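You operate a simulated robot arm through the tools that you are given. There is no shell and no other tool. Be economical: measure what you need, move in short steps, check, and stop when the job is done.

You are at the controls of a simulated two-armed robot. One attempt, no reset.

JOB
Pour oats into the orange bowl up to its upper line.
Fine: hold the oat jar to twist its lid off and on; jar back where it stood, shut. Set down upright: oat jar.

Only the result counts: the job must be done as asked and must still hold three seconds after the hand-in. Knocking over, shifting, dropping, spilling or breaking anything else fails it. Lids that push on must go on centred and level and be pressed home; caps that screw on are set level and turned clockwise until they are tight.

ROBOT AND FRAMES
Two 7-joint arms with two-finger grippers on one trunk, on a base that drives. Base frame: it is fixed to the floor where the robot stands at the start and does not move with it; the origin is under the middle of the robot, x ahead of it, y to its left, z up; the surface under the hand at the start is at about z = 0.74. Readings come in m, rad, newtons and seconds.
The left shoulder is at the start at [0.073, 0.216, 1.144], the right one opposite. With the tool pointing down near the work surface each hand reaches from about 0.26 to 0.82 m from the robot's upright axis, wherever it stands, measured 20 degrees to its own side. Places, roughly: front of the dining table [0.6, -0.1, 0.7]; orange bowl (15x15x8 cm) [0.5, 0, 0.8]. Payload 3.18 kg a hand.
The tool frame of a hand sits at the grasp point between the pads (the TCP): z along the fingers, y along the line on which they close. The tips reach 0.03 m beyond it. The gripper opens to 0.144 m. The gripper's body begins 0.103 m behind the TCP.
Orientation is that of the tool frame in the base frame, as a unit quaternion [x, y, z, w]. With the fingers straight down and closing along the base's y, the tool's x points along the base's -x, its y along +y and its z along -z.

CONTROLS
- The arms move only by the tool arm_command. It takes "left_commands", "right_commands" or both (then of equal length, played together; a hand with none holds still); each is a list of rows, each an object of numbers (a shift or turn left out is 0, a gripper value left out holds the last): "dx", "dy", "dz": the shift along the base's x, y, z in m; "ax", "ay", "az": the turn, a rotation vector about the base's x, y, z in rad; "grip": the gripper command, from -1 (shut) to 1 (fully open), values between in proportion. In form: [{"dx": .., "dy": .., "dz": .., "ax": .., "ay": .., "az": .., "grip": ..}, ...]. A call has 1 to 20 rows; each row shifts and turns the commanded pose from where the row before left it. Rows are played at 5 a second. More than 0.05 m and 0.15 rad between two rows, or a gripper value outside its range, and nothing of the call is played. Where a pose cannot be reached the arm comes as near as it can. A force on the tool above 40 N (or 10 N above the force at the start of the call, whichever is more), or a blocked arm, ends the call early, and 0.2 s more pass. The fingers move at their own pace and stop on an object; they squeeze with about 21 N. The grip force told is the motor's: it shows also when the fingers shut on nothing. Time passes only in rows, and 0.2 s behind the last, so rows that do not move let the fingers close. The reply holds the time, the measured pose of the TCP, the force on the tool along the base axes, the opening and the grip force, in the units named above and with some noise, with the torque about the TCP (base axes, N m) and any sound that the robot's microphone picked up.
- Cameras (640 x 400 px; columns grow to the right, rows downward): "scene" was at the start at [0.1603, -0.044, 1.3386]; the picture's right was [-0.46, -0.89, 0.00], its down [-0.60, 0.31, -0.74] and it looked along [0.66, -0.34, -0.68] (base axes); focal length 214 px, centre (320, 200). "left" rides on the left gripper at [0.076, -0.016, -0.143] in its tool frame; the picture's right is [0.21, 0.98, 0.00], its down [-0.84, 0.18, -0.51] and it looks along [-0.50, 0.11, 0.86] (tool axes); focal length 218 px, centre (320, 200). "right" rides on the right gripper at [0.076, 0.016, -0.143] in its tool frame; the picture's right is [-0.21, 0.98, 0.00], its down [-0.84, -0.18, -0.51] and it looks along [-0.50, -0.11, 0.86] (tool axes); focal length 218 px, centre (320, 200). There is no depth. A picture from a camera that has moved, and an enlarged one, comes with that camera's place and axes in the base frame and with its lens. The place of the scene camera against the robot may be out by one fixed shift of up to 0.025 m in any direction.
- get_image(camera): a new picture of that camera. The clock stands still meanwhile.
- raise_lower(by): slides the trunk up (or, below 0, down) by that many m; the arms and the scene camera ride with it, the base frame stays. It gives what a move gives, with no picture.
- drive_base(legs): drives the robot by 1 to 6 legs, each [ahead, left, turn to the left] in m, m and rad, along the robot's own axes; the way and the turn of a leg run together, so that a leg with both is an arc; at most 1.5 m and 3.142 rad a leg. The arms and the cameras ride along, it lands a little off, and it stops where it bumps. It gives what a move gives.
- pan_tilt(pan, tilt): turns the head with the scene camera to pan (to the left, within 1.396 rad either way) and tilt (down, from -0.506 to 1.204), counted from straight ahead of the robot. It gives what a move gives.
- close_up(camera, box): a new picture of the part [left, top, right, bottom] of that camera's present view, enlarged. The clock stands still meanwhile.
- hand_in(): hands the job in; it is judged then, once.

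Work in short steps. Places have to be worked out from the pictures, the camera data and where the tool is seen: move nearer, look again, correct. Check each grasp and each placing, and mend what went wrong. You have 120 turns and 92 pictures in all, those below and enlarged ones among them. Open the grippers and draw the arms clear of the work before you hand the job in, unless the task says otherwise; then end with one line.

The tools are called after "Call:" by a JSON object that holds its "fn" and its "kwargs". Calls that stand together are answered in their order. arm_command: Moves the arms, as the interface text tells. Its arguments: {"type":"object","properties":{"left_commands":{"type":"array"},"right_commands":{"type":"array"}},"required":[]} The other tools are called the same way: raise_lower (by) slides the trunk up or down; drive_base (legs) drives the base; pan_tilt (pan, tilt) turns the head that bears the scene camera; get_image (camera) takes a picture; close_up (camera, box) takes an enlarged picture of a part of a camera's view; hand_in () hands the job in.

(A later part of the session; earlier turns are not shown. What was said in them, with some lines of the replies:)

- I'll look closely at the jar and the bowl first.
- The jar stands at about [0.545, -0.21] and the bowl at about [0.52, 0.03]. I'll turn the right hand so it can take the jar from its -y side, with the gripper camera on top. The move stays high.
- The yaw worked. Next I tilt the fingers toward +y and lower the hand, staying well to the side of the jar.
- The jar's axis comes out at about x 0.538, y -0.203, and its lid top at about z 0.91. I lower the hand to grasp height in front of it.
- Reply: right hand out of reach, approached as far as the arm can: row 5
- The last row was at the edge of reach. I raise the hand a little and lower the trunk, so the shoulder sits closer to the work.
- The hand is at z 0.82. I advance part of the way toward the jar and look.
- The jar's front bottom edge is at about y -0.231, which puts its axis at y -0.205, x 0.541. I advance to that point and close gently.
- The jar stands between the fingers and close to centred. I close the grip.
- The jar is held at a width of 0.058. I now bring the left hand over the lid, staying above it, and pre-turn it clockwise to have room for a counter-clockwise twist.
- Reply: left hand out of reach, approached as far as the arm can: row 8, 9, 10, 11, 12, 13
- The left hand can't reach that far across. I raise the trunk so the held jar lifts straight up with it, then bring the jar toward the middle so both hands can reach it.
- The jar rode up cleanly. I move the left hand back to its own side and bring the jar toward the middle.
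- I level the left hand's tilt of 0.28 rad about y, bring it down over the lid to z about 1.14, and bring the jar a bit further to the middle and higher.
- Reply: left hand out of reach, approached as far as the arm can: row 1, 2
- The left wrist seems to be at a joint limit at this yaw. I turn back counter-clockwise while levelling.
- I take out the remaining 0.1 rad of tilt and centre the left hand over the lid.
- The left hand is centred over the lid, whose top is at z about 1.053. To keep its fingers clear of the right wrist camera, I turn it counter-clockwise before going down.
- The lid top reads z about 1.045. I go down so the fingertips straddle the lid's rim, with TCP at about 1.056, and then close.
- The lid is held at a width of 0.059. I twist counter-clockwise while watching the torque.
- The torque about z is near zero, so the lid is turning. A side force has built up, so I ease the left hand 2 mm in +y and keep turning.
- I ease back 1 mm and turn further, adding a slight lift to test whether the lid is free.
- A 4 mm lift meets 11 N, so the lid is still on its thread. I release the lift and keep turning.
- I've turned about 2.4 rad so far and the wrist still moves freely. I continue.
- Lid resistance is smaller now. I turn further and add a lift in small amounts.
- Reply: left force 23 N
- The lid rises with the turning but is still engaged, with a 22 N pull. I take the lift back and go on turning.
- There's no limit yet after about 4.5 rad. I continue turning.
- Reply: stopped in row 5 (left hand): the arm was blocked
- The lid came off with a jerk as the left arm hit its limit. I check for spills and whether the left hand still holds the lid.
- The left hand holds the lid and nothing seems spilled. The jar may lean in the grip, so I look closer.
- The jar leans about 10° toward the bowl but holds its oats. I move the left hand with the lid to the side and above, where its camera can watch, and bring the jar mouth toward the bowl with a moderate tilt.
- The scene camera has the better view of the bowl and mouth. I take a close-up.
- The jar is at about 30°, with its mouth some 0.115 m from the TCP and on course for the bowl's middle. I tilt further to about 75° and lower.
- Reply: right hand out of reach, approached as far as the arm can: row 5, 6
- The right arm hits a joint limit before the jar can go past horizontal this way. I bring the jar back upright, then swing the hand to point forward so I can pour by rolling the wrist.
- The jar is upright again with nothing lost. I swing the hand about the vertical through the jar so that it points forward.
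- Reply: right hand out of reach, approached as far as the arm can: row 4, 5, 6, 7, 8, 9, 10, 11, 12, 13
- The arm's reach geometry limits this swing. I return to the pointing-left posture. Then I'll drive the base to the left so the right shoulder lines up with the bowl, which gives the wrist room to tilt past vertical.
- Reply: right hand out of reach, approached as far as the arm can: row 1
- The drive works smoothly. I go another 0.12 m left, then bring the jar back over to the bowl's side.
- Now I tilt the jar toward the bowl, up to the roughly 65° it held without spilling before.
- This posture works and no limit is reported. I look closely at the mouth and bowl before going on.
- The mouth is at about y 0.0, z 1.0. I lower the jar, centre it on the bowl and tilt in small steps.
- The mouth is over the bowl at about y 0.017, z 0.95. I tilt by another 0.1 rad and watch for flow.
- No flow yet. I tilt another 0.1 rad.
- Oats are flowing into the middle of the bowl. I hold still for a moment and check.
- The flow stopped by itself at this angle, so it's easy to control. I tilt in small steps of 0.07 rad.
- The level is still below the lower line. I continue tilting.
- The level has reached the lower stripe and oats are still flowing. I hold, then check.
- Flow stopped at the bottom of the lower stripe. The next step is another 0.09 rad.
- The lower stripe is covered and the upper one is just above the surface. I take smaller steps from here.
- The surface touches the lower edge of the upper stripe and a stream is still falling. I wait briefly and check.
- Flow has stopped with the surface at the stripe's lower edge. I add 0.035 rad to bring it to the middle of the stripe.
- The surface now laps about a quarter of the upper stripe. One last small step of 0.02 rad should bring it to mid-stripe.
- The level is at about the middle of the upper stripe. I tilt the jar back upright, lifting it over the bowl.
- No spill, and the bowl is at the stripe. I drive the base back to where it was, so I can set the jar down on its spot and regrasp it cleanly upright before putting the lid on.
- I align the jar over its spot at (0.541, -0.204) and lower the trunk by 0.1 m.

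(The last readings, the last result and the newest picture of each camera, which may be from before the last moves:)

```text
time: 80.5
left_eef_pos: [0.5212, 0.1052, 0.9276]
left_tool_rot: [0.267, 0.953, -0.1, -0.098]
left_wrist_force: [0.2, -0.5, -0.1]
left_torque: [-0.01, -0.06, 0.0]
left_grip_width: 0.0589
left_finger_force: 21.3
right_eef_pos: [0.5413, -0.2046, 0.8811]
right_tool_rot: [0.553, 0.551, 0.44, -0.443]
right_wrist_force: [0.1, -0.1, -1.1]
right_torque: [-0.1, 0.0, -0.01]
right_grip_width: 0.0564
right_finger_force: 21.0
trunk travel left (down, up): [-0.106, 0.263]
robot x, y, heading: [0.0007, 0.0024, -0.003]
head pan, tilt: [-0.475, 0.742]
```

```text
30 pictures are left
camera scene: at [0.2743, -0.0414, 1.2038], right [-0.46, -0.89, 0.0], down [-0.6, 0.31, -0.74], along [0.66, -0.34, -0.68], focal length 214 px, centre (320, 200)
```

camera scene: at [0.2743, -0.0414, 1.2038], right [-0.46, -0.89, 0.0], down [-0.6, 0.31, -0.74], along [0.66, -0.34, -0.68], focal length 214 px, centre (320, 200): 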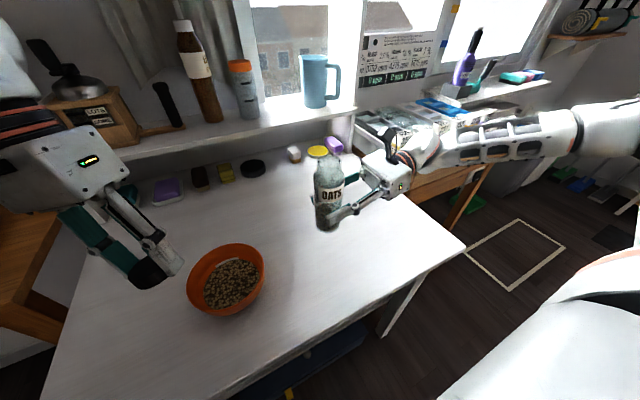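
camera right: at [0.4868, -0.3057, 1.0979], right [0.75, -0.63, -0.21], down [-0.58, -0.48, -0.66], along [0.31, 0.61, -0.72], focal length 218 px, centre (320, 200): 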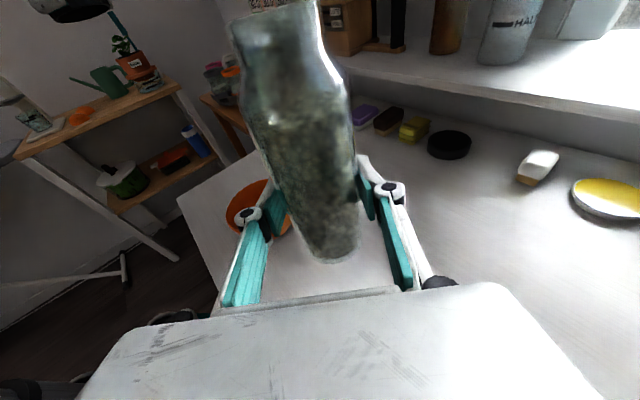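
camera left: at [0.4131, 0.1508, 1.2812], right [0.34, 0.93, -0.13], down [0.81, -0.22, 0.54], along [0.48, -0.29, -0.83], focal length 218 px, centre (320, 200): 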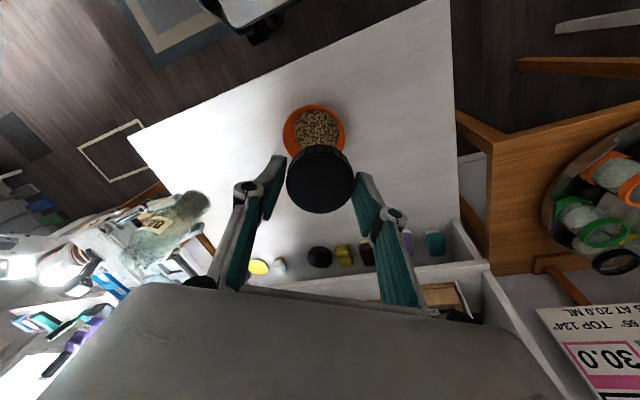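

The trunk motion brought the left hand lower than I expected. I lift it clear of the bowl and lower the jar toward the table.

Call:
{"fn": "arm_command", "kwargs": {"left_commands": [{"dz": 0.03}, {"dz": 0.03}, {"dz": 0.03}, {"dz": 0.03}, {"dz": 0.02}, {}], "right_commands": [{}, {"dz": -0.02}, {"dz": -0.02}, {"dz": -0.02}, {"dz": -0.015}, {}]}}

Call:
{"fn": "close_up", "kwargs": {"camera": "scene", "box": [270, 130, 430, 260]}}

```text
time: 81.9
left_eef_pos: [0.5211, 0.1067, 1.0654]
left_tool_rot: [0.268, 0.953, -0.101, -0.1]
left_wrist_force: [-0.2, 0.0, 0.3]
left_torque: [-0.02, 0.0, 0.05]
left_grip_width: 0.0588
left_finger_force: 21.1
right_eef_pos: [0.5413, -0.2036, 0.8017]
right_tool_rot: [0.554, 0.551, 0.439, -0.444]
right_wrist_force: [-0.5, 0.0, -1.5]
right_torque: [0.0, 0.04, 0.0]
right_grip_width: 0.0564
right_finger_force: 20.4
trunk travel left (down, up): [-0.106, 0.263]
robot x, y, heading: [-0.0009, 0.0017, -0.001]
head pan, tilt: [-0.475, 0.742]
```

```text
3.08 times, centred on (350, 195) of scene
camera zoom: at [0.276, -0.0415, 1.2029], right [-0.46, -0.89, 0.0], down [-0.6, 0.31, -0.74], along [0.65, -0.34, -0.68], focal length 660 px, centre (228, 215)
```

zoom: 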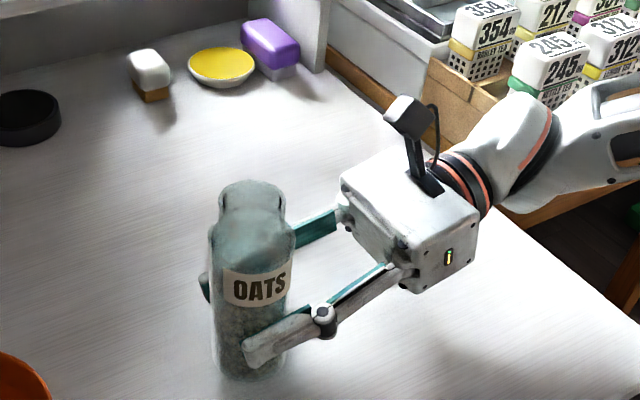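

The jar looks upright just above the table. I lower it in fine steps, watching the force.

Call:
{"fn": "arm_command", "kwargs": {"right_commands": [{"dz": -0.003}, {"dz": -0.003}, {"dz": -0.003}]}}

```text
time: 82.7
left_eef_pos: [0.5198, 0.107, 1.0674]
left_tool_rot: [0.267, 0.953, -0.101, -0.099]
left_wrist_force: [-0.3, 0.5, 0.9]
left_torque: [-0.03, -0.03, 0.02]
left_grip_width: 0.0588
left_finger_force: 20.7
right_eef_pos: [0.5399, -0.2024, 0.7997]
right_tool_rot: [0.552, 0.55, 0.442, -0.444]
right_wrist_force: [1.3, -1.3, 20.6]
right_torque: [0.27, -0.05, -0.05]
right_grip_width: 0.0575
right_finger_force: 21.0
trunk travel left (down, up): [-0.106, 0.263]
robot x, y, heading: [-0.0028, 0.0036, -0.003]
head pan, tilt: [-0.475, 0.742]
```

The jar touched the table at TCP z about 0.80, with 20 N. I ease off, open slightly so it settles flat, and look.

Call:
{"fn": "arm_command", "kwargs": {"right_commands": [{"dz": 0.004}, {}, {"grip": -0.1}, {"grip": -0.05}, {}, {}]}}

Call:
{"fn": "get_image", "kwargs": {"camera": "right"}}

Call:
{"fn": "close_up", "kwargs": {"camera": "scene", "box": [270, 130, 430, 260]}}

```text
time: 84.1
left_eef_pos: [0.5202, 0.1069, 1.0647]
left_tool_rot: [0.267, 0.953, -0.1, -0.1]
left_wrist_force: [0.0, -1.3, 0.8]
left_torque: [0.0, -0.01, -0.01]
left_grip_width: 0.0586
left_finger_force: 21.2
right_eef_pos: [0.5402, -0.2027, 0.7989]
right_tool_rot: [0.554, 0.55, 0.439, -0.444]
right_wrist_force: [-0.4, -0.4, -0.6]
right_torque: [0.01, -0.01, -0.03]
right_grip_width: 0.0683
right_finger_force: 0.1
trunk travel left (down, up): [-0.106, 0.263]
robot x, y, heading: [-0.0037, 0.0035, -0.002]
head pan, tilt: [-0.475, 0.742]
```

```text
28 pictures are left
camera right: at [0.5573, -0.3265, 0.9043], right [0.98, -0.05, -0.21], down [-0.19, -0.68, -0.71], along [-0.11, 0.73, -0.67], focal length 218 px, centre (320, 200)
```

right: 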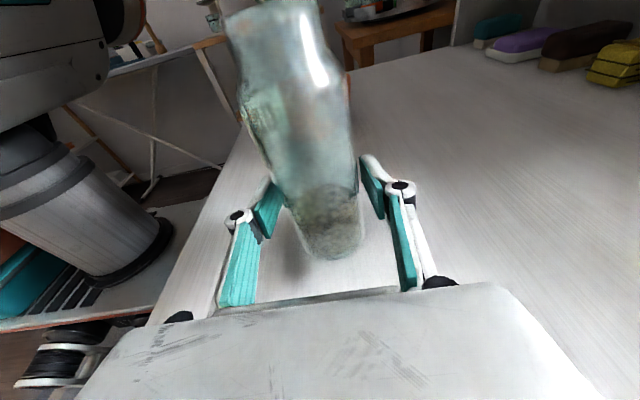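

```text
3.08 times, centred on (350, 195) of scene
camera zoom: at [0.2759, -0.0415, 1.2029], right [-0.46, -0.89, 0.0], down [-0.6, 0.31, -0.74], along [0.65, -0.34, -0.68], focal length 660 px, centre (228, 215)
```

zoom: 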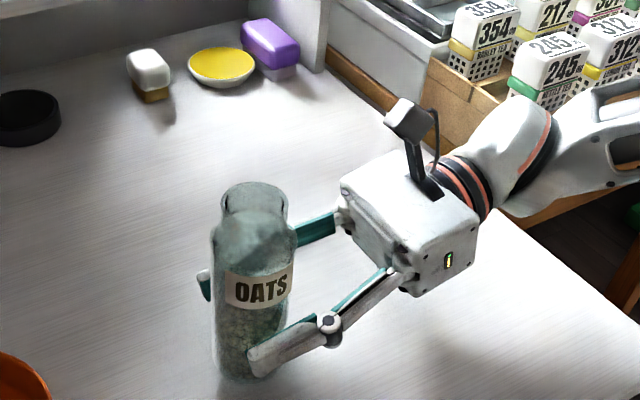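

The jar stands flat on its spot. I regrasp it upright, raise the trunk, and check the lean.

Call:
{"fn": "arm_command", "kwargs": {"right_commands": [{"grip": -1}, {"grip": -1}, {"grip": -1}, {"grip": -1}]}}

Call:
{"fn": "raise_lower", "kwargs": {"by": 0.12}}

Call:
{"fn": "arm_command", "kwargs": {"left_commands": [{}, {}, {}, {}, {}, {}, {}], "right_commands": [{"dx": -0.01, "dy": 0.02, "dz": 0.01}, {"dx": -0.01, "dy": 0.025, "dz": 0.01}, {"dx": -0.01, "dy": 0.025, "dz": 0.005}, {"dx": -0.01, "dy": 0.025}, {"dx": -0.01, "dy": 0.025}, {"dx": -0.01, "dy": 0.008}, {}]}}

Call:
{"fn": "get_image", "kwargs": {"camera": "left"}}

```text
time: 85.1
left_eef_pos: [0.5205, 0.1068, 1.0637]
left_tool_rot: [0.267, 0.953, -0.1, -0.101]
left_wrist_force: [0.0, 0.9, -0.7]
left_torque: [0.0, 0.01, 0.01]
left_grip_width: 0.0589
left_finger_force: 20.9
right_eef_pos: [0.5401, -0.2034, 0.7982]
right_tool_rot: [0.555, 0.55, 0.44, -0.443]
right_wrist_force: [-0.1, -0.5, -0.1]
right_torque: [-0.01, -0.08, 0.01]
right_grip_width: 0.0568
right_finger_force: 20.9
trunk travel left (down, up): [-0.106, 0.263]
robot x, y, heading: [0.0034, 0.0034, -0.002]
head pan, tilt: [-0.475, 0.742]
```

```text
time: 86.6
left_eef_pos: [0.5236, 0.1053, 1.1834]
left_tool_rot: [0.267, 0.953, -0.101, -0.101]
left_wrist_force: [-0.6, 0.0, -0.9]
left_torque: [-0.02, 0.06, 0.03]
left_grip_width: 0.0587
left_finger_force: 20.9
right_eef_pos: [0.5428, -0.2049, 0.9165]
right_tool_rot: [0.555, 0.55, 0.439, -0.445]
right_wrist_force: [0.0, 0.1, -2.4]
right_torque: [0.0, 0.04, 0.01]
right_grip_width: 0.0567
right_finger_force: 21.4
trunk travel left (down, up): [-0.226, 0.143]
robot x, y, heading: [-0.0005, 0.0037, 0.002]
head pan, tilt: [-0.475, 0.742]
```

```text
time: 88.2
left_eef_pos: [0.5233, 0.1054, 1.1854]
left_tool_rot: [0.267, 0.953, -0.1, -0.1]
left_wrist_force: [0.7, -0.5, -0.8]
left_torque: [-0.01, 0.0, -0.02]
left_grip_width: 0.0587
left_finger_force: 21.1
right_eef_pos: [0.4802, -0.0757, 0.9413]
right_tool_rot: [0.554, 0.55, 0.44, -0.444]
right_wrist_force: [0.0, 0.1, -2.4]
right_torque: [-0.04, 0.0, -0.01]
right_grip_width: 0.0567
right_finger_force: 20.8
trunk travel left (down, up): [-0.226, 0.143]
robot x, y, heading: [-0.0034, 0.0028, -0.003]
head pan, tilt: [-0.475, 0.742]
```

```text
26 pictures are left
camera left: at [0.4853, 0.1511, 1.3368], right [0.3, 0.93, -0.21], down [0.92, -0.22, 0.33], along [0.26, -0.29, -0.92], focal length 218 px, centre (320, 200)
```

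left: 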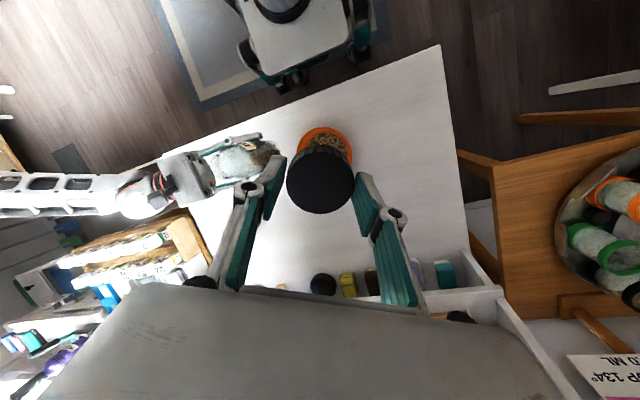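

The jar is held upright at (0.480, -0.076). Now I turn the left hand clockwise off its limit, level it, and bring the lid over the jar mouth.

Call:
{"fn": "arm_command", "kwargs": {"left_commands": [{"az": -0.12}, {"az": -0.12}, {"az": -0.12}, {"az": -0.12}, {"ax": 0.0695, "ay": -0.1235}, {"ax": 0.0695, "ay": -0.1235}, {"dx": -0.008, "dy": -0.03}, {"dx": -0.008, "dy": -0.03}, {"dx": -0.008, "dy": -0.03}, {"dx": -0.008, "dy": -0.03, "dz": -0.01}, {"dx": -0.008, "dy": -0.03, "dz": -0.015}, {"dx": -0.003, "dy": -0.03, "dz": -0.015}, {}]}}

Call:
{"fn": "get_image", "kwargs": {"camera": "right"}}

Call:
{"fn": "get_image", "kwargs": {"camera": "scene"}}

```text
time: 91.0
left_eef_pos: [0.4855, -0.0698, 1.1548]
left_tool_rot: [0.477, 0.877, 0.036, -0.042]
left_wrist_force: [0.3, 0.1, -0.4]
left_torque: [0.01, 0.0, -0.02]
left_grip_width: 0.0588
left_finger_force: 20.5
right_eef_pos: [0.4788, -0.0767, 0.9436]
right_tool_rot: [0.554, 0.55, 0.439, -0.444]
right_wrist_force: [-0.1, -0.4, -2.7]
right_torque: [-0.05, -0.02, -0.01]
right_grip_width: 0.0565
right_finger_force: 21.3
trunk travel left (down, up): [-0.226, 0.143]
robot x, y, heading: [-0.0023, 0.005, -0.0]
head pan, tilt: [-0.475, 0.742]
```

```text
25 pictures are left
camera right: at [0.4959, -0.1994, 1.0484], right [0.98, -0.05, -0.21], down [-0.19, -0.68, -0.71], along [-0.11, 0.73, -0.67], focal length 218 px, centre (320, 200)
```

right: 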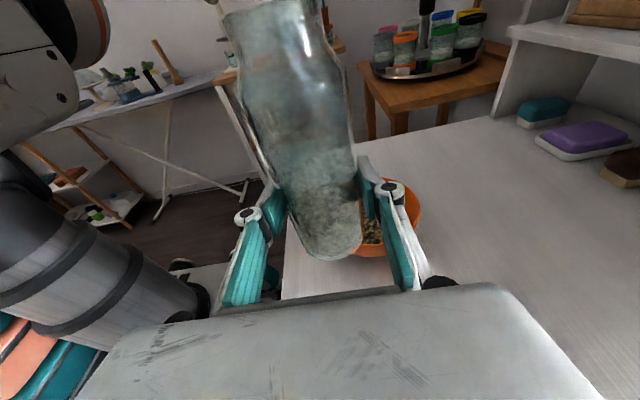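

```text
24 pictures are left
camera scene: at [0.1602, -0.0413, 1.3387], right [-0.46, -0.89, 0.0], down [-0.6, 0.31, -0.74], along [0.65, -0.34, -0.68], focal length 214 px, centre (320, 200)
```

scene: 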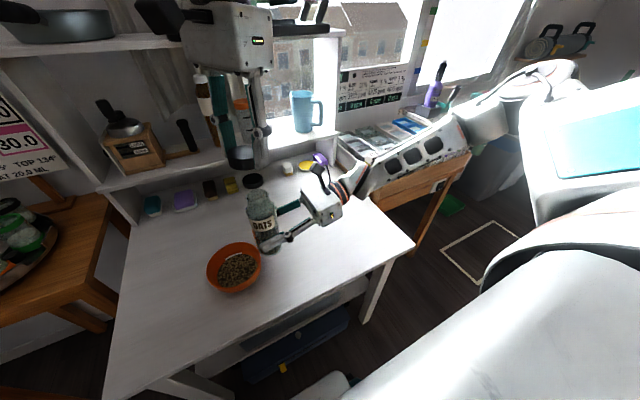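

I level the remaining 0.1 rad, centre over the jar and go lower to z 1.11.

Call:
{"fn": "arm_command", "kwargs": {"left_commands": [{"ax": -0.103, "ay": -0.039}, {"dx": -0.003, "dy": -0.0035}, {"dx": -0.003, "dy": -0.003, "dz": -0.015}, {"dz": -0.015}, {"dz": -0.01}, {}]}}

Call:
{"fn": "close_up", "kwargs": {"camera": "scene", "box": [190, 110, 350, 260]}}

Call:
{"fn": "get_image", "kwargs": {"camera": "left"}}

```text
time: 92.4
left_eef_pos: [0.4727, -0.0804, 1.1056]
left_tool_rot: [0.483, 0.876, 0.011, -0.005]
left_wrist_force: [-0.5, -0.3, 0.2]
left_torque: [0.04, 0.0, 0.0]
left_grip_width: 0.059
left_finger_force: 21.1
right_eef_pos: [0.4795, -0.0754, 0.9426]
right_tool_rot: [0.554, 0.55, 0.439, -0.444]
right_wrist_force: [0.5, 0.6, -1.4]
right_torque: [-0.01, 0.01, 0.01]
right_grip_width: 0.0568
right_finger_force: 20.8
trunk travel left (down, up): [-0.226, 0.143]
robot x, y, heading: [-0.0009, 0.0035, -0.001]
head pan, tilt: [-0.475, 0.742]
```

```text
2.67 times, centred on (270, 185) of scene
camera zoom: at [0.1602, -0.0414, 1.3387], right [-0.46, -0.89, 0.0], down [-0.6, 0.31, -0.74], along [0.65, -0.34, -0.68], focal length 572 px, centre (453, 240)
```

zoom: 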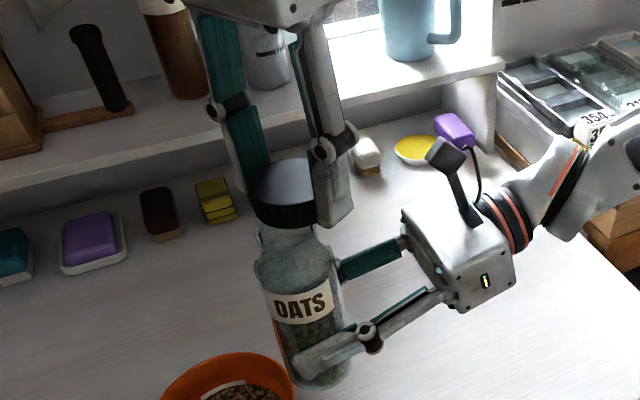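

```text
22 pictures are left
camera left: at [0.4178, -0.0299, 1.2494], right [0.71, 0.7, 0.02], down [0.6, -0.63, 0.49], along [0.36, -0.34, -0.87], focal length 218 px, centre (320, 200)
```

left: 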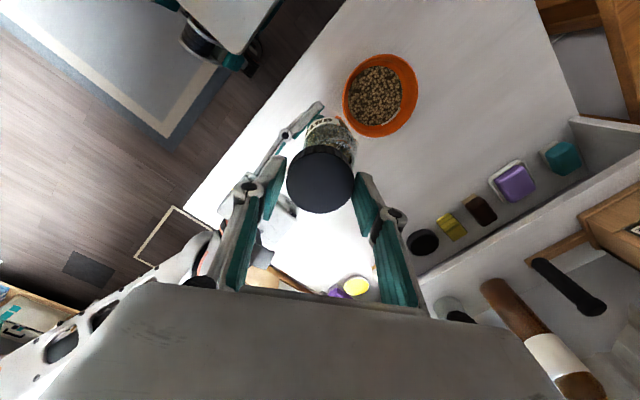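

The lid is about 7 mm off the jar axis. I correct position and tilt, then recheck.

Call:
{"fn": "arm_command", "kwargs": {"left_commands": [{"ax": -0.024, "dx": 0.0035, "dy": 0.0032}, {"dx": 0.0033, "dy": 0.0032}, {}, {}]}}

Call:
{"fn": "close_up", "kwargs": {"camera": "scene", "box": [230, 140, 310, 250]}}

```text
time: 93.4
left_eef_pos: [0.4807, -0.0752, 1.1054]
left_tool_rot: [0.483, 0.876, 0.0, 0.0]
left_wrist_force: [-0.5, 0.7, -0.2]
left_torque: [-0.02, 0.0, -0.03]
left_grip_width: 0.0589
left_finger_force: 21.5
right_eef_pos: [0.4797, -0.075, 0.9429]
right_tool_rot: [0.555, 0.55, 0.439, -0.444]
right_wrist_force: [-0.4, -0.7, -2.4]
right_torque: [0.02, -0.02, 0.03]
right_grip_width: 0.0565
right_finger_force: 21.4
trunk travel left (down, up): [-0.226, 0.143]
robot x, y, heading: [-0.003, -0.0013, -0.003]
head pan, tilt: [-0.475, 0.742]
```

```text
3.64 times, centred on (270, 195) of scene
camera zoom: at [0.1604, -0.0414, 1.3386], right [-0.46, -0.89, 0.0], down [-0.6, 0.31, -0.74], along [0.65, -0.34, -0.68], focal length 780 px, centre (502, 218)
```

zoom: 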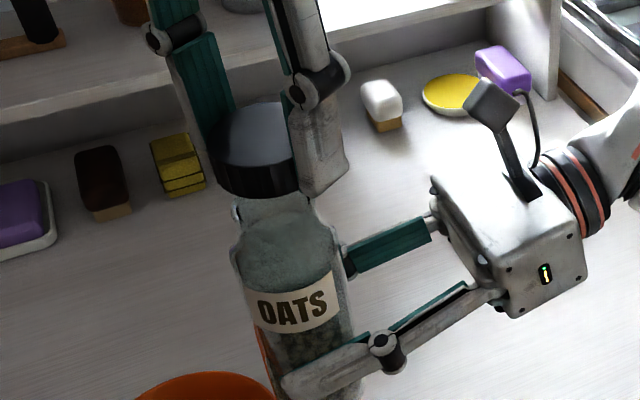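

The lid is now within about 2–3 mm of the neck axis. I nudge it 2 mm in +y and lower it until it touches.

Call:
{"fn": "arm_command", "kwargs": {"left_commands": [{"dy": 0.002, "dz": -0.01}, {"dz": -0.01}, {"dz": -0.006}, {"dz": -0.003}, {"dz": -0.003}, {}]}}

Call:
{"fn": "close_up", "kwargs": {"camera": "scene", "box": [230, 140, 310, 250]}}

```text
time: 94.8
left_eef_pos: [0.4784, -0.072, 1.0738]
left_tool_rot: [0.483, 0.876, 0.001, 0.0]
left_wrist_force: [0.1, -0.3, 0.4]
left_torque: [-0.01, -0.01, 0.02]
left_grip_width: 0.0588
left_finger_force: 21.3
right_eef_pos: [0.4784, -0.0773, 0.9418]
right_tool_rot: [0.554, 0.551, 0.439, -0.444]
right_wrist_force: [1.2, -0.3, -2.3]
right_torque: [-0.03, 0.0, -0.01]
right_grip_width: 0.0566
right_finger_force: 21.3
trunk travel left (down, up): [-0.226, 0.143]
robot x, y, heading: [-0.0008, 0.0026, 0.002]
head pan, tilt: [-0.475, 0.742]
```

```text
3.64 times, centred on (270, 195) of scene
camera zoom: at [0.1603, -0.0413, 1.3386], right [-0.46, -0.89, 0.0], down [-0.6, 0.31, -0.74], along [0.65, -0.34, -0.68], focal length 780 px, centre (502, 218)
```

zoom: 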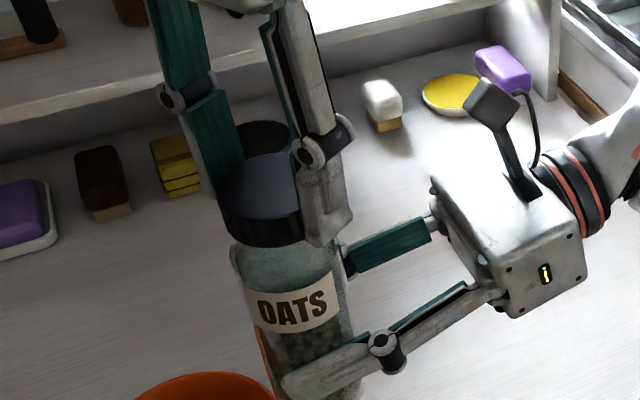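

The lid has gone over the neck without resistance. I lower it further until contact.

Call:
{"fn": "arm_command", "kwargs": {"left_commands": [{"dz": -0.002}, {"dz": -0.002}, {"dz": -0.002}]}}

```text
time: 95.6
left_eef_pos: [0.4801, -0.0724, 1.0667]
left_tool_rot: [0.482, 0.876, 0.0, 0.001]
left_wrist_force: [-0.1, -0.4, 0.3]
left_torque: [0.0, 0.02, 0.04]
left_grip_width: 0.0589
left_finger_force: 21.1
right_eef_pos: [0.4793, -0.0749, 0.9418]
right_tool_rot: [0.553, 0.55, 0.439, -0.445]
right_wrist_force: [0.3, 0.0, -2.2]
right_torque: [0.02, 0.0, -0.04]
right_grip_width: 0.0565
right_finger_force: 20.9
trunk travel left (down, up): [-0.226, 0.143]
robot x, y, heading: [0.0005, 0.0034, -0.002]
head pan, tilt: [-0.475, 0.742]
```

Call:
{"fn": "arm_command", "kwargs": {"left_commands": [{"dz": -0.0015}, {"dz": -0.0015}]}}

```text
time: 96.2
left_eef_pos: [0.4796, -0.0714, 1.0652]
left_tool_rot: [0.481, 0.877, 0.0, 0.0]
left_wrist_force: [-1.2, 5.1, 4.1]
left_torque: [0.4, 0.22, 0.0]
left_grip_width: 0.059
left_finger_force: 20.7
right_eef_pos: [0.4797, -0.0775, 0.9405]
right_tool_rot: [0.555, 0.55, 0.439, -0.443]
right_wrist_force: [1.3, -6.1, -6.6]
right_torque: [0.41, -0.1, -0.03]
right_grip_width: 0.0568
right_finger_force: 20.3
trunk travel left (down, up): [-0.226, 0.143]
robot x, y, heading: [-0.0016, 0.0007, -0.002]
head pan, tilt: [-0.475, 0.742]
```

It's now in contact, with a 5 N side force. I shift 1 mm in +y and begin turning clockwise with light downward pressure.

Call:
{"fn": "arm_command", "kwargs": {"left_commands": [{"dy": 0.001}, {"az": -0.1, "dz": -0.0005}, {"az": -0.1}, {"az": -0.1}, {"az": -0.1}, {"az": -0.1}, {"az": -0.1}]}}

```text
time: 97.8
left_eef_pos: [0.4799, -0.0714, 1.0645]
left_tool_rot: [0.72, 0.693, 0.0, 0.0]
left_wrist_force: [-3.6, -0.5, 18.0]
left_torque: [0.02, 0.48, -0.01]
left_grip_width: 0.0589
left_finger_force: 21.1
right_eef_pos: [0.4805, -0.0748, 0.9407]
right_tool_rot: [0.554, 0.55, 0.439, -0.444]
right_wrist_force: [4.3, 0.0, -19.7]
right_torque: [-0.08, 0.07, -0.02]
right_grip_width: 0.0564
right_finger_force: 20.6
trunk travel left (down, up): [-0.226, 0.143]
robot x, y, heading: [0.0033, 0.0047, -0.003]
head pan, tilt: [-0.475, 0.742]
```

There's 18 N of downward load on the thread. I keep turning clockwise.

Call:
{"fn": "arm_command", "kwargs": {"left_commands": [{"az": -0.1}, {"az": -0.1}, {"az": -0.1}, {"az": -0.1}, {"az": -0.1}, {"az": -0.1}, {"az": -0.1}, {"az": -0.1}]}}

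```text
time: 99.6
left_eef_pos: [0.4802, -0.0713, 1.0647]
left_tool_rot: [0.934, 0.358, -0.001, 0.0]
left_wrist_force: [-2.0, -6.4, 9.6]
left_torque: [-0.35, 0.17, -0.02]
left_grip_width: 0.0589
left_finger_force: 21.2
right_eef_pos: [0.4789, -0.0755, 0.9424]
right_tool_rot: [0.554, 0.55, 0.439, -0.444]
right_wrist_force: [2.9, 7.5, -11.9]
right_torque: [-0.5, 0.18, -0.02]
right_grip_width: 0.0567
right_finger_force: 21.3
trunk travel left (down, up): [-0.226, 0.143]
robot x, y, heading: [0.0031, -0.0002, -0.002]
head pan, tilt: [-0.475, 0.742]
```

The upward force is dropping, so the lid is threading down. I follow it by 1 mm and go on.

Call:
{"fn": "arm_command", "kwargs": {"left_commands": [{"az": -0.1, "dy": -0.0005, "dz": -0.0005}, {"az": -0.1}, {"az": -0.1}, {"az": -0.1, "dz": -0.0005}, {"az": -0.1}, {"az": -0.1}, {"az": -0.1}, {"az": -0.1}]}}

```text
time: 101.4
left_eef_pos: [0.48, -0.0721, 1.0626]
left_tool_rot: [0.999, -0.033, -0.001, -0.001]
left_wrist_force: [-3.6, 7.9, 10.4]
left_torque: [0.66, 0.19, 0.01]
left_grip_width: 0.059
left_finger_force: 20.9
right_eef_pos: [0.4794, -0.0752, 0.9425]
right_tool_rot: [0.555, 0.55, 0.44, -0.443]
right_wrist_force: [3.3, -7.7, -12.6]
right_torque: [0.27, 0.15, 0.0]
right_grip_width: 0.0566
right_finger_force: 21.1
trunk travel left (down, up): [-0.226, 0.143]
robot x, y, heading: [-0.0003, 0.0019, -0.001]
head pan, tilt: [-0.475, 0.742]
```

Threading continues, now 2.2 rad in. I go on the same way.

Call:
{"fn": "arm_command", "kwargs": {"left_commands": [{"az": -0.1, "dy": 0.0004, "dz": -0.0005}, {"az": -0.1}, {"az": -0.1}, {"az": -0.1, "dz": -0.0005}, {"az": -0.1}, {"az": -0.1}, {"az": -0.1}, {"az": -0.1}]}}

Call:
{"fn": "get_image", "kwargs": {"camera": "right"}}

```text
time: 103.2
left_eef_pos: [0.481, -0.0717, 1.0616]
left_tool_rot: [0.907, -0.421, 0.0, 0.0]
left_wrist_force: [-0.4, -7.9, 5.6]
left_torque: [-0.37, 0.27, -0.01]
left_grip_width: 0.0589
left_finger_force: 21.0
right_eef_pos: [0.4785, -0.0763, 0.942]
right_tool_rot: [0.553, 0.551, 0.439, -0.445]
right_wrist_force: [0.9, 7.5, -8.6]
right_torque: [-0.52, -0.17, 0.0]
right_grip_width: 0.0565
right_finger_force: 21.1
trunk travel left (down, up): [-0.226, 0.143]
robot x, y, heading: [-0.0, 0.0018, -0.007]
head pan, tilt: [-0.475, 0.742]
```

```text
19 pictures are left
camera right: at [0.4959, -0.1991, 1.0487], right [0.98, -0.05, -0.21], down [-0.19, -0.68, -0.71], along [-0.11, 0.73, -0.67], focal length 218 px, centre (320, 200)
```

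right: 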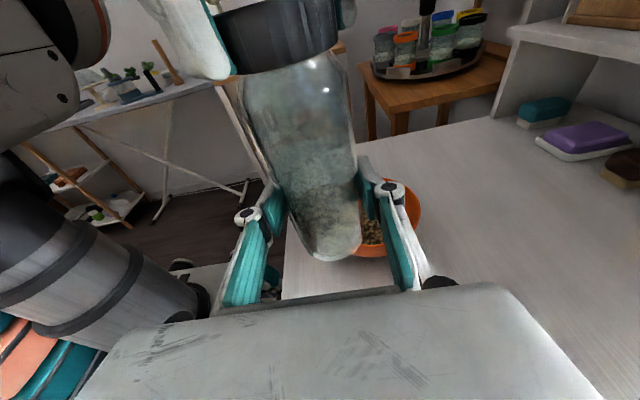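

The lid sits level and keeps turning. I continue clockwise.

Call:
{"fn": "arm_command", "kwargs": {"left_commands": [{"az": -0.1, "dy": -0.0002, "dz": -0.0005}, {"az": -0.1}, {"az": -0.1}, {"az": -0.1, "dz": -0.0005}, {"az": -0.1}, {"az": -0.1}, {"az": -0.1}, {"az": -0.1}]}}

```text
time: 105.0
left_eef_pos: [0.4813, -0.0713, 1.0597]
left_tool_rot: [-0.672, 0.741, 0.0, 0.0]
left_wrist_force: [-6.8, -8.7, 8.1]
left_torque: [-0.45, 0.74, 0.0]
left_grip_width: 0.0588
left_finger_force: 21.1
right_eef_pos: [0.4802, -0.0771, 0.943]
right_tool_rot: [0.555, 0.549, 0.44, -0.444]
right_wrist_force: [8.1, 8.2, -11.5]
right_torque: [-0.53, 0.17, -0.06]
right_grip_width: 0.0565
right_finger_force: 20.7
trunk travel left (down, up): [-0.226, 0.143]
robot x, y, heading: [0.0003, 0.0042, 0.004]
head pan, tilt: [-0.475, 0.742]
```

The side load is rising, so I trim the position by under 1 mm and keep turning while watching for tightness.

Call:
{"fn": "arm_command", "kwargs": {"left_commands": [{"dx": -0.0007, "dy": -0.0006}, {"az": -0.1}, {"az": -0.1, "dz": -0.0004}, {"az": -0.1}, {"az": -0.1}, {"az": -0.1}, {"az": -0.1}]}}

```text
time: 106.6
left_eef_pos: [0.4813, -0.0701, 1.0617]
left_tool_rot: [-0.423, 0.906, 0.001, 0.001]
left_wrist_force: [-2.3, 9.6, 3.8]
left_torque: [0.61, 0.43, 0.0]
left_grip_width: 0.0589
left_finger_force: 21.1
right_eef_pos: [0.4786, -0.0752, 0.9427]
right_tool_rot: [0.554, 0.55, 0.439, -0.444]
right_wrist_force: [3.0, -9.2, -7.5]
right_torque: [0.41, -0.05, 0.0]
right_grip_width: 0.0564
right_finger_force: 20.6
trunk travel left (down, up): [-0.226, 0.143]
robot x, y, heading: [0.0026, 0.0026, -0.001]
head pan, tilt: [-0.475, 0.742]
```

Call:
{"fn": "arm_command", "kwargs": {"left_commands": [{"az": -0.1, "dy": 0.0004}, {"az": -0.1}, {"az": -0.1, "dz": -0.0004}, {"az": -0.1}, {"az": -0.1}, {"az": -0.1}]}}

Call:
{"fn": "close_up", "kwargs": {"camera": "scene", "box": [220, 130, 330, 260]}}

```text
time: 108.0
left_eef_pos: [0.48, -0.0728, 1.0613]
left_tool_rot: [-0.137, 0.991, 0.0, 0.001]
left_wrist_force: [-1.6, 1.6, -0.3]
left_torque: [0.06, 0.04, 0.54]
left_grip_width: 0.0573
left_finger_force: 21.0
right_eef_pos: [0.4792, -0.0759, 0.9431]
right_tool_rot: [0.555, 0.551, 0.439, -0.444]
right_wrist_force: [1.9, -0.2, -1.7]
right_torque: [0.06, 0.09, -0.5]
right_grip_width: 0.0567
right_finger_force: 21.1
trunk travel left (down, up): [-0.226, 0.143]
robot x, y, heading: [-0.001, 0.0049, -0.002]
head pan, tilt: [-0.475, 0.742]
```

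```text
3.08 times, centred on (275, 195) of scene
camera zoom: at [0.1604, -0.0413, 1.3386], right [-0.46, -0.89, 0.0], down [-0.6, 0.31, -0.74], along [0.65, -0.34, -0.68], focal length 660 px, centre (458, 215)
```

zoom: 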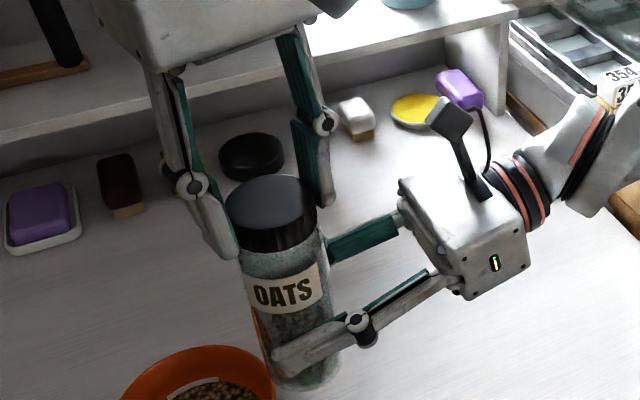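

A torque of 0.54 N·m about z has now appeared on both hands, so the lid is tight. I give one more small turn to confirm.

Call:
{"fn": "arm_command", "kwargs": {"left_commands": [{"az": -0.08}, {"az": -0.08}]}}

```text
time: 108.6
left_eef_pos: [0.4806, -0.0727, 1.0615]
left_tool_rot: [-0.058, 0.998, 0.0, 0.001]
left_wrist_force: [0.5, -0.5, -0.2]
left_torque: [0.0, 0.04, 0.5]
left_grip_width: 0.0546
left_finger_force: 20.5
right_eef_pos: [0.4789, -0.0766, 0.9428]
right_tool_rot: [0.554, 0.55, 0.439, -0.445]
right_wrist_force: [-0.8, -0.1, -2.1]
right_torque: [-0.02, -0.11, -0.46]
right_grip_width: 0.0568
right_finger_force: 20.5
trunk travel left (down, up): [-0.226, 0.143]
robot x, y, heading: [0.0022, 0.0054, 0.001]
head pan, tilt: [-0.475, 0.742]
```

The torque holds at 0.5, so the lid is tight. I open the left hand a little and lift it away.

Call:
{"fn": "arm_command", "kwargs": {"left_commands": [{"grip": 0.05}, {}, {"dz": 0.01}, {"dz": 0.02}, {"dz": 0.03}, {"dz": 0.03}, {"dy": 0.03, "dz": 0.01}, {"dy": 0.03}, {"dy": 0.03}, {"dy": 0.03}, {"dy": 0.03}, {}]}}

Call:
{"fn": "close_up", "kwargs": {"camera": "scene", "box": [200, 150, 350, 290]}}

Call:
{"fn": "get_image", "kwargs": {"camera": "right"}}

```text
time: 111.2
left_eef_pos: [0.4806, 0.0779, 1.1601]
left_tool_rot: [-0.057, 0.998, 0.002, -0.001]
left_wrist_force: [0.0, 0.5, -0.2]
left_torque: [0.03, 0.02, 0.02]
left_grip_width: 0.0758
left_finger_force: 0.2
right_eef_pos: [0.4792, -0.0768, 0.9432]
right_tool_rot: [0.555, 0.55, 0.439, -0.444]
right_wrist_force: [-1.0, -0.4, -2.5]
right_torque: [-0.04, 0.02, 0.03]
right_grip_width: 0.0566
right_finger_force: 20.7
trunk travel left (down, up): [-0.226, 0.143]
robot x, y, heading: [-0.0002, 0.002, 0.0]
head pan, tilt: [-0.475, 0.742]
```

```text
2.86 times, centred on (275, 220) of scene
camera zoom: at [0.1605, -0.0421, 1.3386], right [-0.46, -0.89, 0.0], down [-0.6, 0.31, -0.74], along [0.65, -0.34, -0.68], focal length 613 px, centre (449, 143)
```

zoom: 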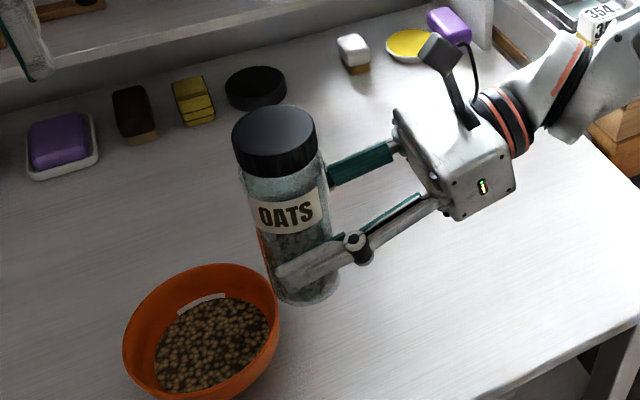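

```text
16 pictures are left
camera right: at [0.4962, -0.2002, 1.048], right [0.98, -0.05, -0.21], down [-0.19, -0.68, -0.71], along [-0.11, 0.73, -0.67], focal length 218 px, centre (320, 200)
```

right: 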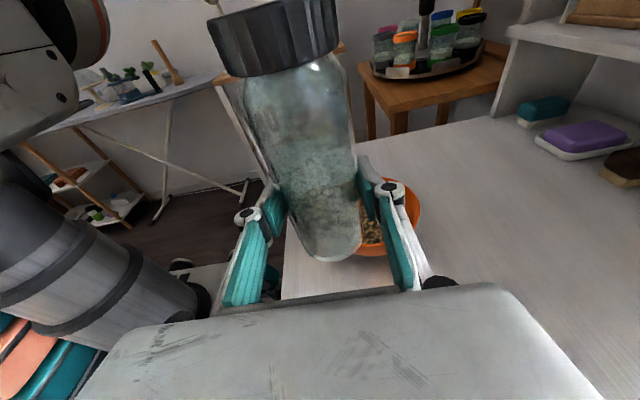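

The lid is on level and shut. I carry the jar back over its original spot and move the left hand clear.

Call:
{"fn": "arm_command", "kwargs": {"right_commands": [{"dx": 0.01, "dy": -0.022}, {"dx": 0.01, "dy": -0.022}, {"dx": 0.01, "dy": -0.022}, {"dx": 0.01, "dy": -0.022}, {"dx": 0.01, "dy": -0.022}, {"dx": 0.011, "dy": -0.019, "dz": -0.01}, {"dz": -0.01}, {}], "left_commands": [{"dy": 0.02}, {"dx": -0.02, "dy": 0.02}, {"dx": -0.02, "dy": 0.02}, {"dx": -0.02}, {}, {}, {}, {}]}}

Call:
{"fn": "raise_lower", "kwargs": {"by": -0.11}}

```text
time: 113.0
left_eef_pos: [0.4206, 0.1342, 1.1597]
left_tool_rot: [-0.058, 0.998, 0.0, 0.0]
left_wrist_force: [-0.8, -0.3, 0.4]
left_torque: [0.01, -0.01, 0.04]
left_grip_width: 0.0757
left_finger_force: 0.0
right_eef_pos: [0.5432, -0.204, 0.9237]
right_tool_rot: [0.554, 0.551, 0.439, -0.444]
right_wrist_force: [-1.0, -0.2, -2.3]
right_torque: [0.0, -0.01, 0.02]
right_grip_width: 0.0564
right_finger_force: 20.6
trunk travel left (down, up): [-0.226, 0.143]
robot x, y, heading: [0.0001, 0.0022, -0.003]
head pan, tilt: [-0.475, 0.742]
```

```text
time: 114.4
left_eef_pos: [0.4182, 0.1388, 1.0528]
left_tool_rot: [-0.059, 0.998, -0.001, 0.003]
left_wrist_force: [0.3, 0.9, 0.1]
left_torque: [0.03, -0.06, 0.02]
left_grip_width: 0.0756
left_finger_force: 0.1
right_eef_pos: [0.5425, -0.2044, 0.8157]
right_tool_rot: [0.554, 0.55, 0.441, -0.442]
right_wrist_force: [0.4, 1.6, -1.6]
right_torque: [-0.07, -0.01, 0.02]
right_grip_width: 0.0566
right_finger_force: 20.8
trunk travel left (down, up): [-0.116, 0.253]
robot x, y, heading: [-0.001, 0.0011, -0.002]
head pan, tilt: [-0.475, 0.742]
```

The TCP is at z 0.816 and contact is expected near 0.799. I lower slowly.

Call:
{"fn": "arm_command", "kwargs": {"right_commands": [{"dz": -0.006, "dx": -0.001, "dy": -0.001}, {"dz": -0.006}, {"dz": -0.002}, {"dz": -0.0015}, {}]}}

```text
time: 115.6
left_eef_pos: [0.4184, 0.1389, 1.0517]
left_tool_rot: [-0.058, 0.998, 0.0, 0.001]
left_wrist_force: [-0.4, -0.3, 0.4]
left_torque: [-0.03, -0.02, 0.02]
left_grip_width: 0.0758
left_finger_force: 0.1
right_eef_pos: [0.5425, -0.205, 0.8001]
right_tool_rot: [0.554, 0.55, 0.442, -0.443]
right_wrist_force: [2.2, 1.6, 13.2]
right_torque: [-0.27, -0.22, 0.02]
right_grip_width: 0.0567
right_finger_force: 20.9
trunk travel left (down, up): [-0.116, 0.253]
robot x, y, heading: [0.0011, 0.0065, -0.001]
head pan, tilt: [-0.475, 0.742]
```

Contact, with 13 N upward. I ease up 1.5 mm and open the fingers.

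Call:
{"fn": "arm_command", "kwargs": {"right_commands": [{"dz": 0.0015}, {}, {"grip": -0.1}, {"grip": 0.1}, {"grip": 0.4}, {"grip": 0.8}, {}]}}

Call:
{"fn": "get_image", "kwargs": {"camera": "right"}}

```text
time: 117.2
left_eef_pos: [0.4196, 0.1379, 1.0493]
left_tool_rot: [-0.058, 0.998, 0.001, -0.001]
left_wrist_force: [0.4, 0.2, 0.7]
left_torque: [0.0, -0.01, -0.01]
left_grip_width: 0.0755
left_finger_force: 0.0
right_eef_pos: [0.5414, -0.2047, 0.8003]
right_tool_rot: [0.554, 0.55, 0.439, -0.444]
right_wrist_force: [0.4, -0.6, -0.1]
right_torque: [0.01, 0.0, -0.02]
right_grip_width: 0.1295
right_finger_force: 0.0
trunk travel left (down, up): [-0.116, 0.253]
robot x, y, heading: [0.0019, 0.003, 0.0]
head pan, tilt: [-0.475, 0.742]
```

```text
15 pictures are left
camera right: at [0.5586, -0.3283, 0.9058], right [0.98, -0.05, -0.21], down [-0.19, -0.68, -0.71], along [-0.11, 0.73, -0.67], focal length 218 px, centre (320, 200)
```

right: 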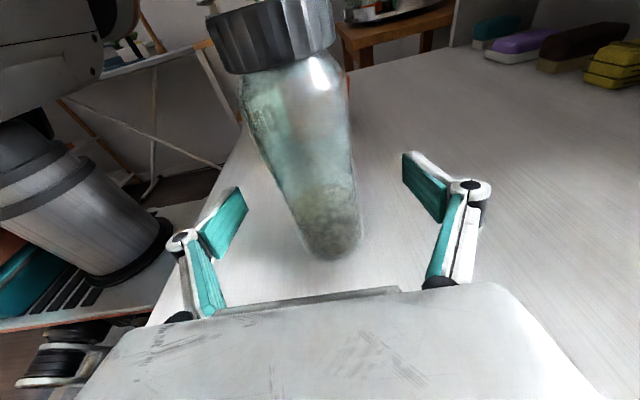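

The jar stands free. I draw the right hand straight back in -y, then up.

Call:
{"fn": "arm_command", "kwargs": {"right_commands": [{"dy": -0.02}, {"dy": -0.025}, {"dy": -0.03}, {"dy": -0.03}, {"dy": -0.03, "dz": 0.01}, {"dy": -0.03, "dz": 0.02}, {"dz": 0.03}, {"dz": 0.03}, {}], "left_commands": [{}, {}, {}, {"grip": 0.8}, {}, {}, {}, {}, {}]}}

Call:
{"fn": "raise_lower", "kwargs": {"by": 0.11}}

Call:
{"fn": "get_image", "kwargs": {"camera": "scene"}}

Call:
{"fn": "close_up", "kwargs": {"camera": "scene", "box": [190, 180, 350, 300]}}

```text
time: 118.5
left_eef_pos: [0.4185, 0.1396, 1.0505]
left_tool_rot: [-0.059, 0.998, -0.001, 0.0]
left_wrist_force: [-0.4, -0.6, 0.4]
left_torque: [0.04, -0.01, 0.01]
left_grip_width: 0.1296
left_finger_force: 0.0
right_eef_pos: [0.5406, -0.3475, 0.8204]
right_tool_rot: [0.552, 0.55, 0.437, -0.449]
right_wrist_force: [-0.2, 0.0, -0.1]
right_torque: [-0.03, -0.01, -0.01]
right_grip_width: 0.1295
right_finger_force: 0.0
trunk travel left (down, up): [-0.116, 0.253]
robot x, y, heading: [0.0026, 0.0055, -0.004]
head pan, tilt: [-0.475, 0.742]
stopped in row 6 (right hand): the force on the tool passed its limit at 73 N (the readings are from after the stop); the commanded pose is now the measured one
```

```text
time: 120.0
left_eef_pos: [0.4209, 0.1375, 1.1598]
left_tool_rot: [-0.058, 0.998, 0.001, 0.001]
left_wrist_force: [0.3, 0.2, -0.1]
left_torque: [0.03, 0.01, 0.01]
left_grip_width: 0.1296
left_finger_force: 0.1
right_eef_pos: [0.5416, -0.347, 0.9274]
right_tool_rot: [0.552, 0.55, 0.435, -0.45]
right_wrist_force: [0.5, 0.1, 0.3]
right_torque: [0.04, 0.01, -0.03]
right_grip_width: 0.1295
right_finger_force: 0.1
trunk travel left (down, up): [-0.226, 0.143]
robot x, y, heading: [0.0004, 0.0022, 0.002]
head pan, tilt: [-0.475, 0.742]
```

```text
14 pictures are left
camera scene: at [0.1612, -0.0411, 1.3383], right [-0.46, -0.89, 0.0], down [-0.6, 0.31, -0.74], along [0.65, -0.34, -0.68], focal length 214 px, centre (320, 200)
```

scene: 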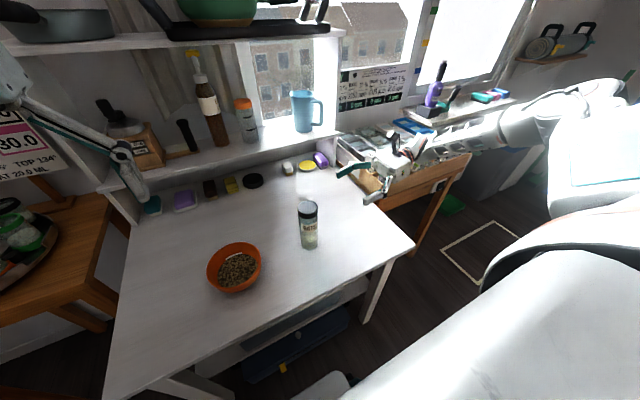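

```text
3.33 times, centred on (270, 240) of scene
camera zoom: at [0.1612, -0.0411, 1.3383], right [-0.46, -0.89, 0.0], down [-0.6, 0.31, -0.74], along [0.65, -0.34, -0.68], focal length 715 px, centre (487, 67)
```

zoom: 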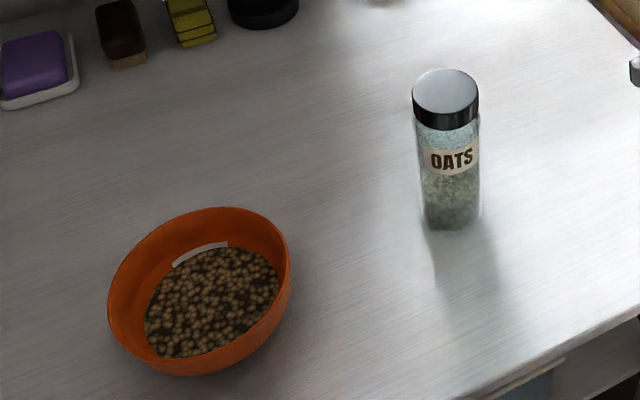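

The jar and bowl look right, but the right arm bumped something with 73 N while withdrawing, probably the carton box. I raise the arm clear and inspect.

Call:
{"fn": "arm_command", "kwargs": {"right_commands": [{"dz": 0.03}, {"dz": 0.03}, {"dz": 0.03}, {"dz": 0.03, "ax": -0.12}, {"dz": 0.03, "ax": -0.12}, {"dz": 0.02, "ax": -0.12}, {"ax": -0.12, "dx": -0.02}, {"ax": -0.12, "dx": -0.02}, {"ax": -0.12, "dx": -0.02}, {"ax": -0.12, "dx": -0.02}, {"ax": -0.12, "dx": -0.02}, {"ax": -0.12, "dx": -0.02}, {"ax": -0.12, "dx": -0.02}, {}]}}

Call:
{"fn": "get_image", "kwargs": {"camera": "scene"}}

Call:
{"fn": "close_up", "kwargs": {"camera": "scene", "box": [320, 70, 540, 230]}}

```text
time: 123.0
left_eef_pos: [0.4192, 0.1387, 1.1606]
left_tool_rot: [-0.057, 0.998, 0.0, 0.0]
left_wrist_force: [-0.7, 0.0, -0.6]
left_torque: [0.01, 0.05, 0.0]
left_grip_width: 0.1296
left_finger_force: 0.0
right_eef_pos: [0.4009, -0.348, 1.0999]
right_tool_rot: [0.71, 0.7, 0.049, -0.059]
right_wrist_force: [-0.1, -0.2, -1.4]
right_torque: [0.0, 0.03, 0.0]
right_grip_width: 0.1296
right_finger_force: 0.1
trunk travel left (down, up): [-0.226, 0.143]
robot x, y, heading: [-0.0012, 0.0026, -0.005]
head pan, tilt: [-0.475, 0.742]
```

```text
12 pictures are left
camera scene: at [0.1607, -0.0416, 1.3385], right [-0.46, -0.89, 0.0], down [-0.6, 0.31, -0.74], along [0.65, -0.34, -0.68], focal length 214 px, centre (320, 200)
```

scene: 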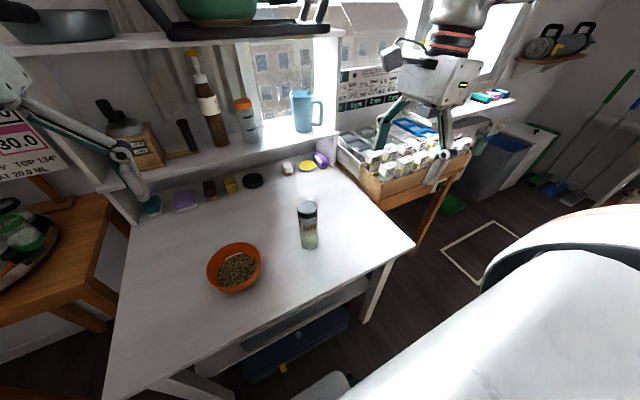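

```text
2.50 times, centred on (430, 150) of scene
camera zoom: at [0.1607, -0.0416, 1.3385], right [-0.46, -0.89, 0.0], down [-0.6, 0.31, -0.74], along [0.65, -0.34, -0.68], focal length 536 px, centre (45, 325)
```

zoom: 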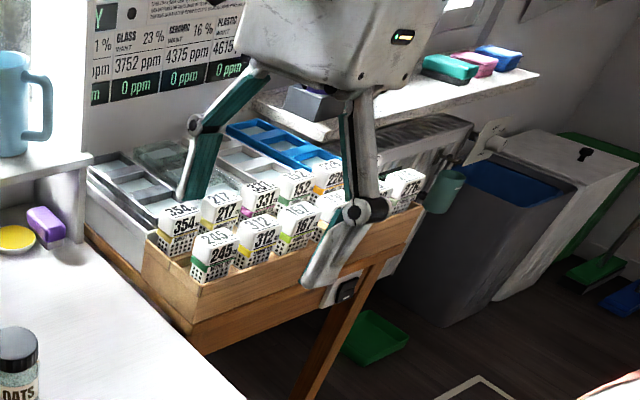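

The cartons are upright and the box corner is where it was at the start. I compare the jar's place with the starting close-up.

Call:
{"fn": "close_up", "kwargs": {"camera": "scene", "box": [270, 180, 350, 260]}}

Call:
{"fn": "close_up", "kwargs": {"camera": "scene", "box": [190, 230, 280, 300]}}

```text
5.00 times, centred on (310, 220) of scene
camera zoom: at [0.1607, -0.0416, 1.3385], right [-0.46, -0.89, 0.0], down [-0.6, 0.31, -0.74], along [0.65, -0.34, -0.68], focal length 1072 px, centre (370, 100)
```

zoom: 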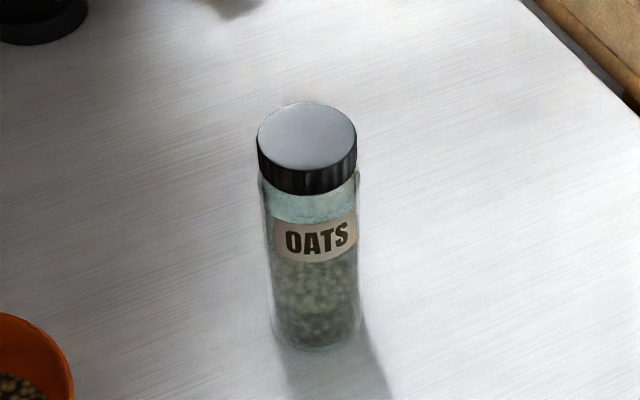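

```text
5.71 times, centred on (235, 265) of scene
camera zoom: at [0.1607, -0.0416, 1.3385], right [-0.46, -0.89, 0.0], down [-0.6, 0.31, -0.74], along [0.65, -0.34, -0.68], focal length 1226 px, centre (806, -171)
```

zoom: 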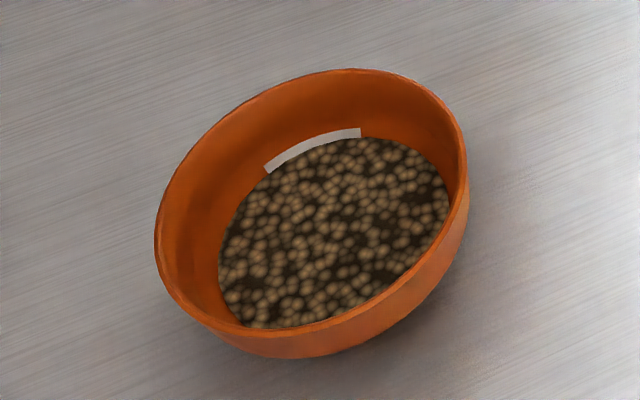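

The jar stands upright and shut within about 8 mm of its spot. The oats are at the upper stripe, nothing else moved, and both hands are open and clear, so I hand in.

Call:
{"fn": "hand_in", "kwargs": {}}

```text
The job is handed in.
```

I poured oats into the orange bowl up to its upper line and put the oat jar back, upright with its lid screwed tight, about 8 mm from where it stood. No oats spilled. While drawing back, the right arm bumped something hard (73 N). The carton box beside it looked unmoved afterwards, with all its cartons upright.
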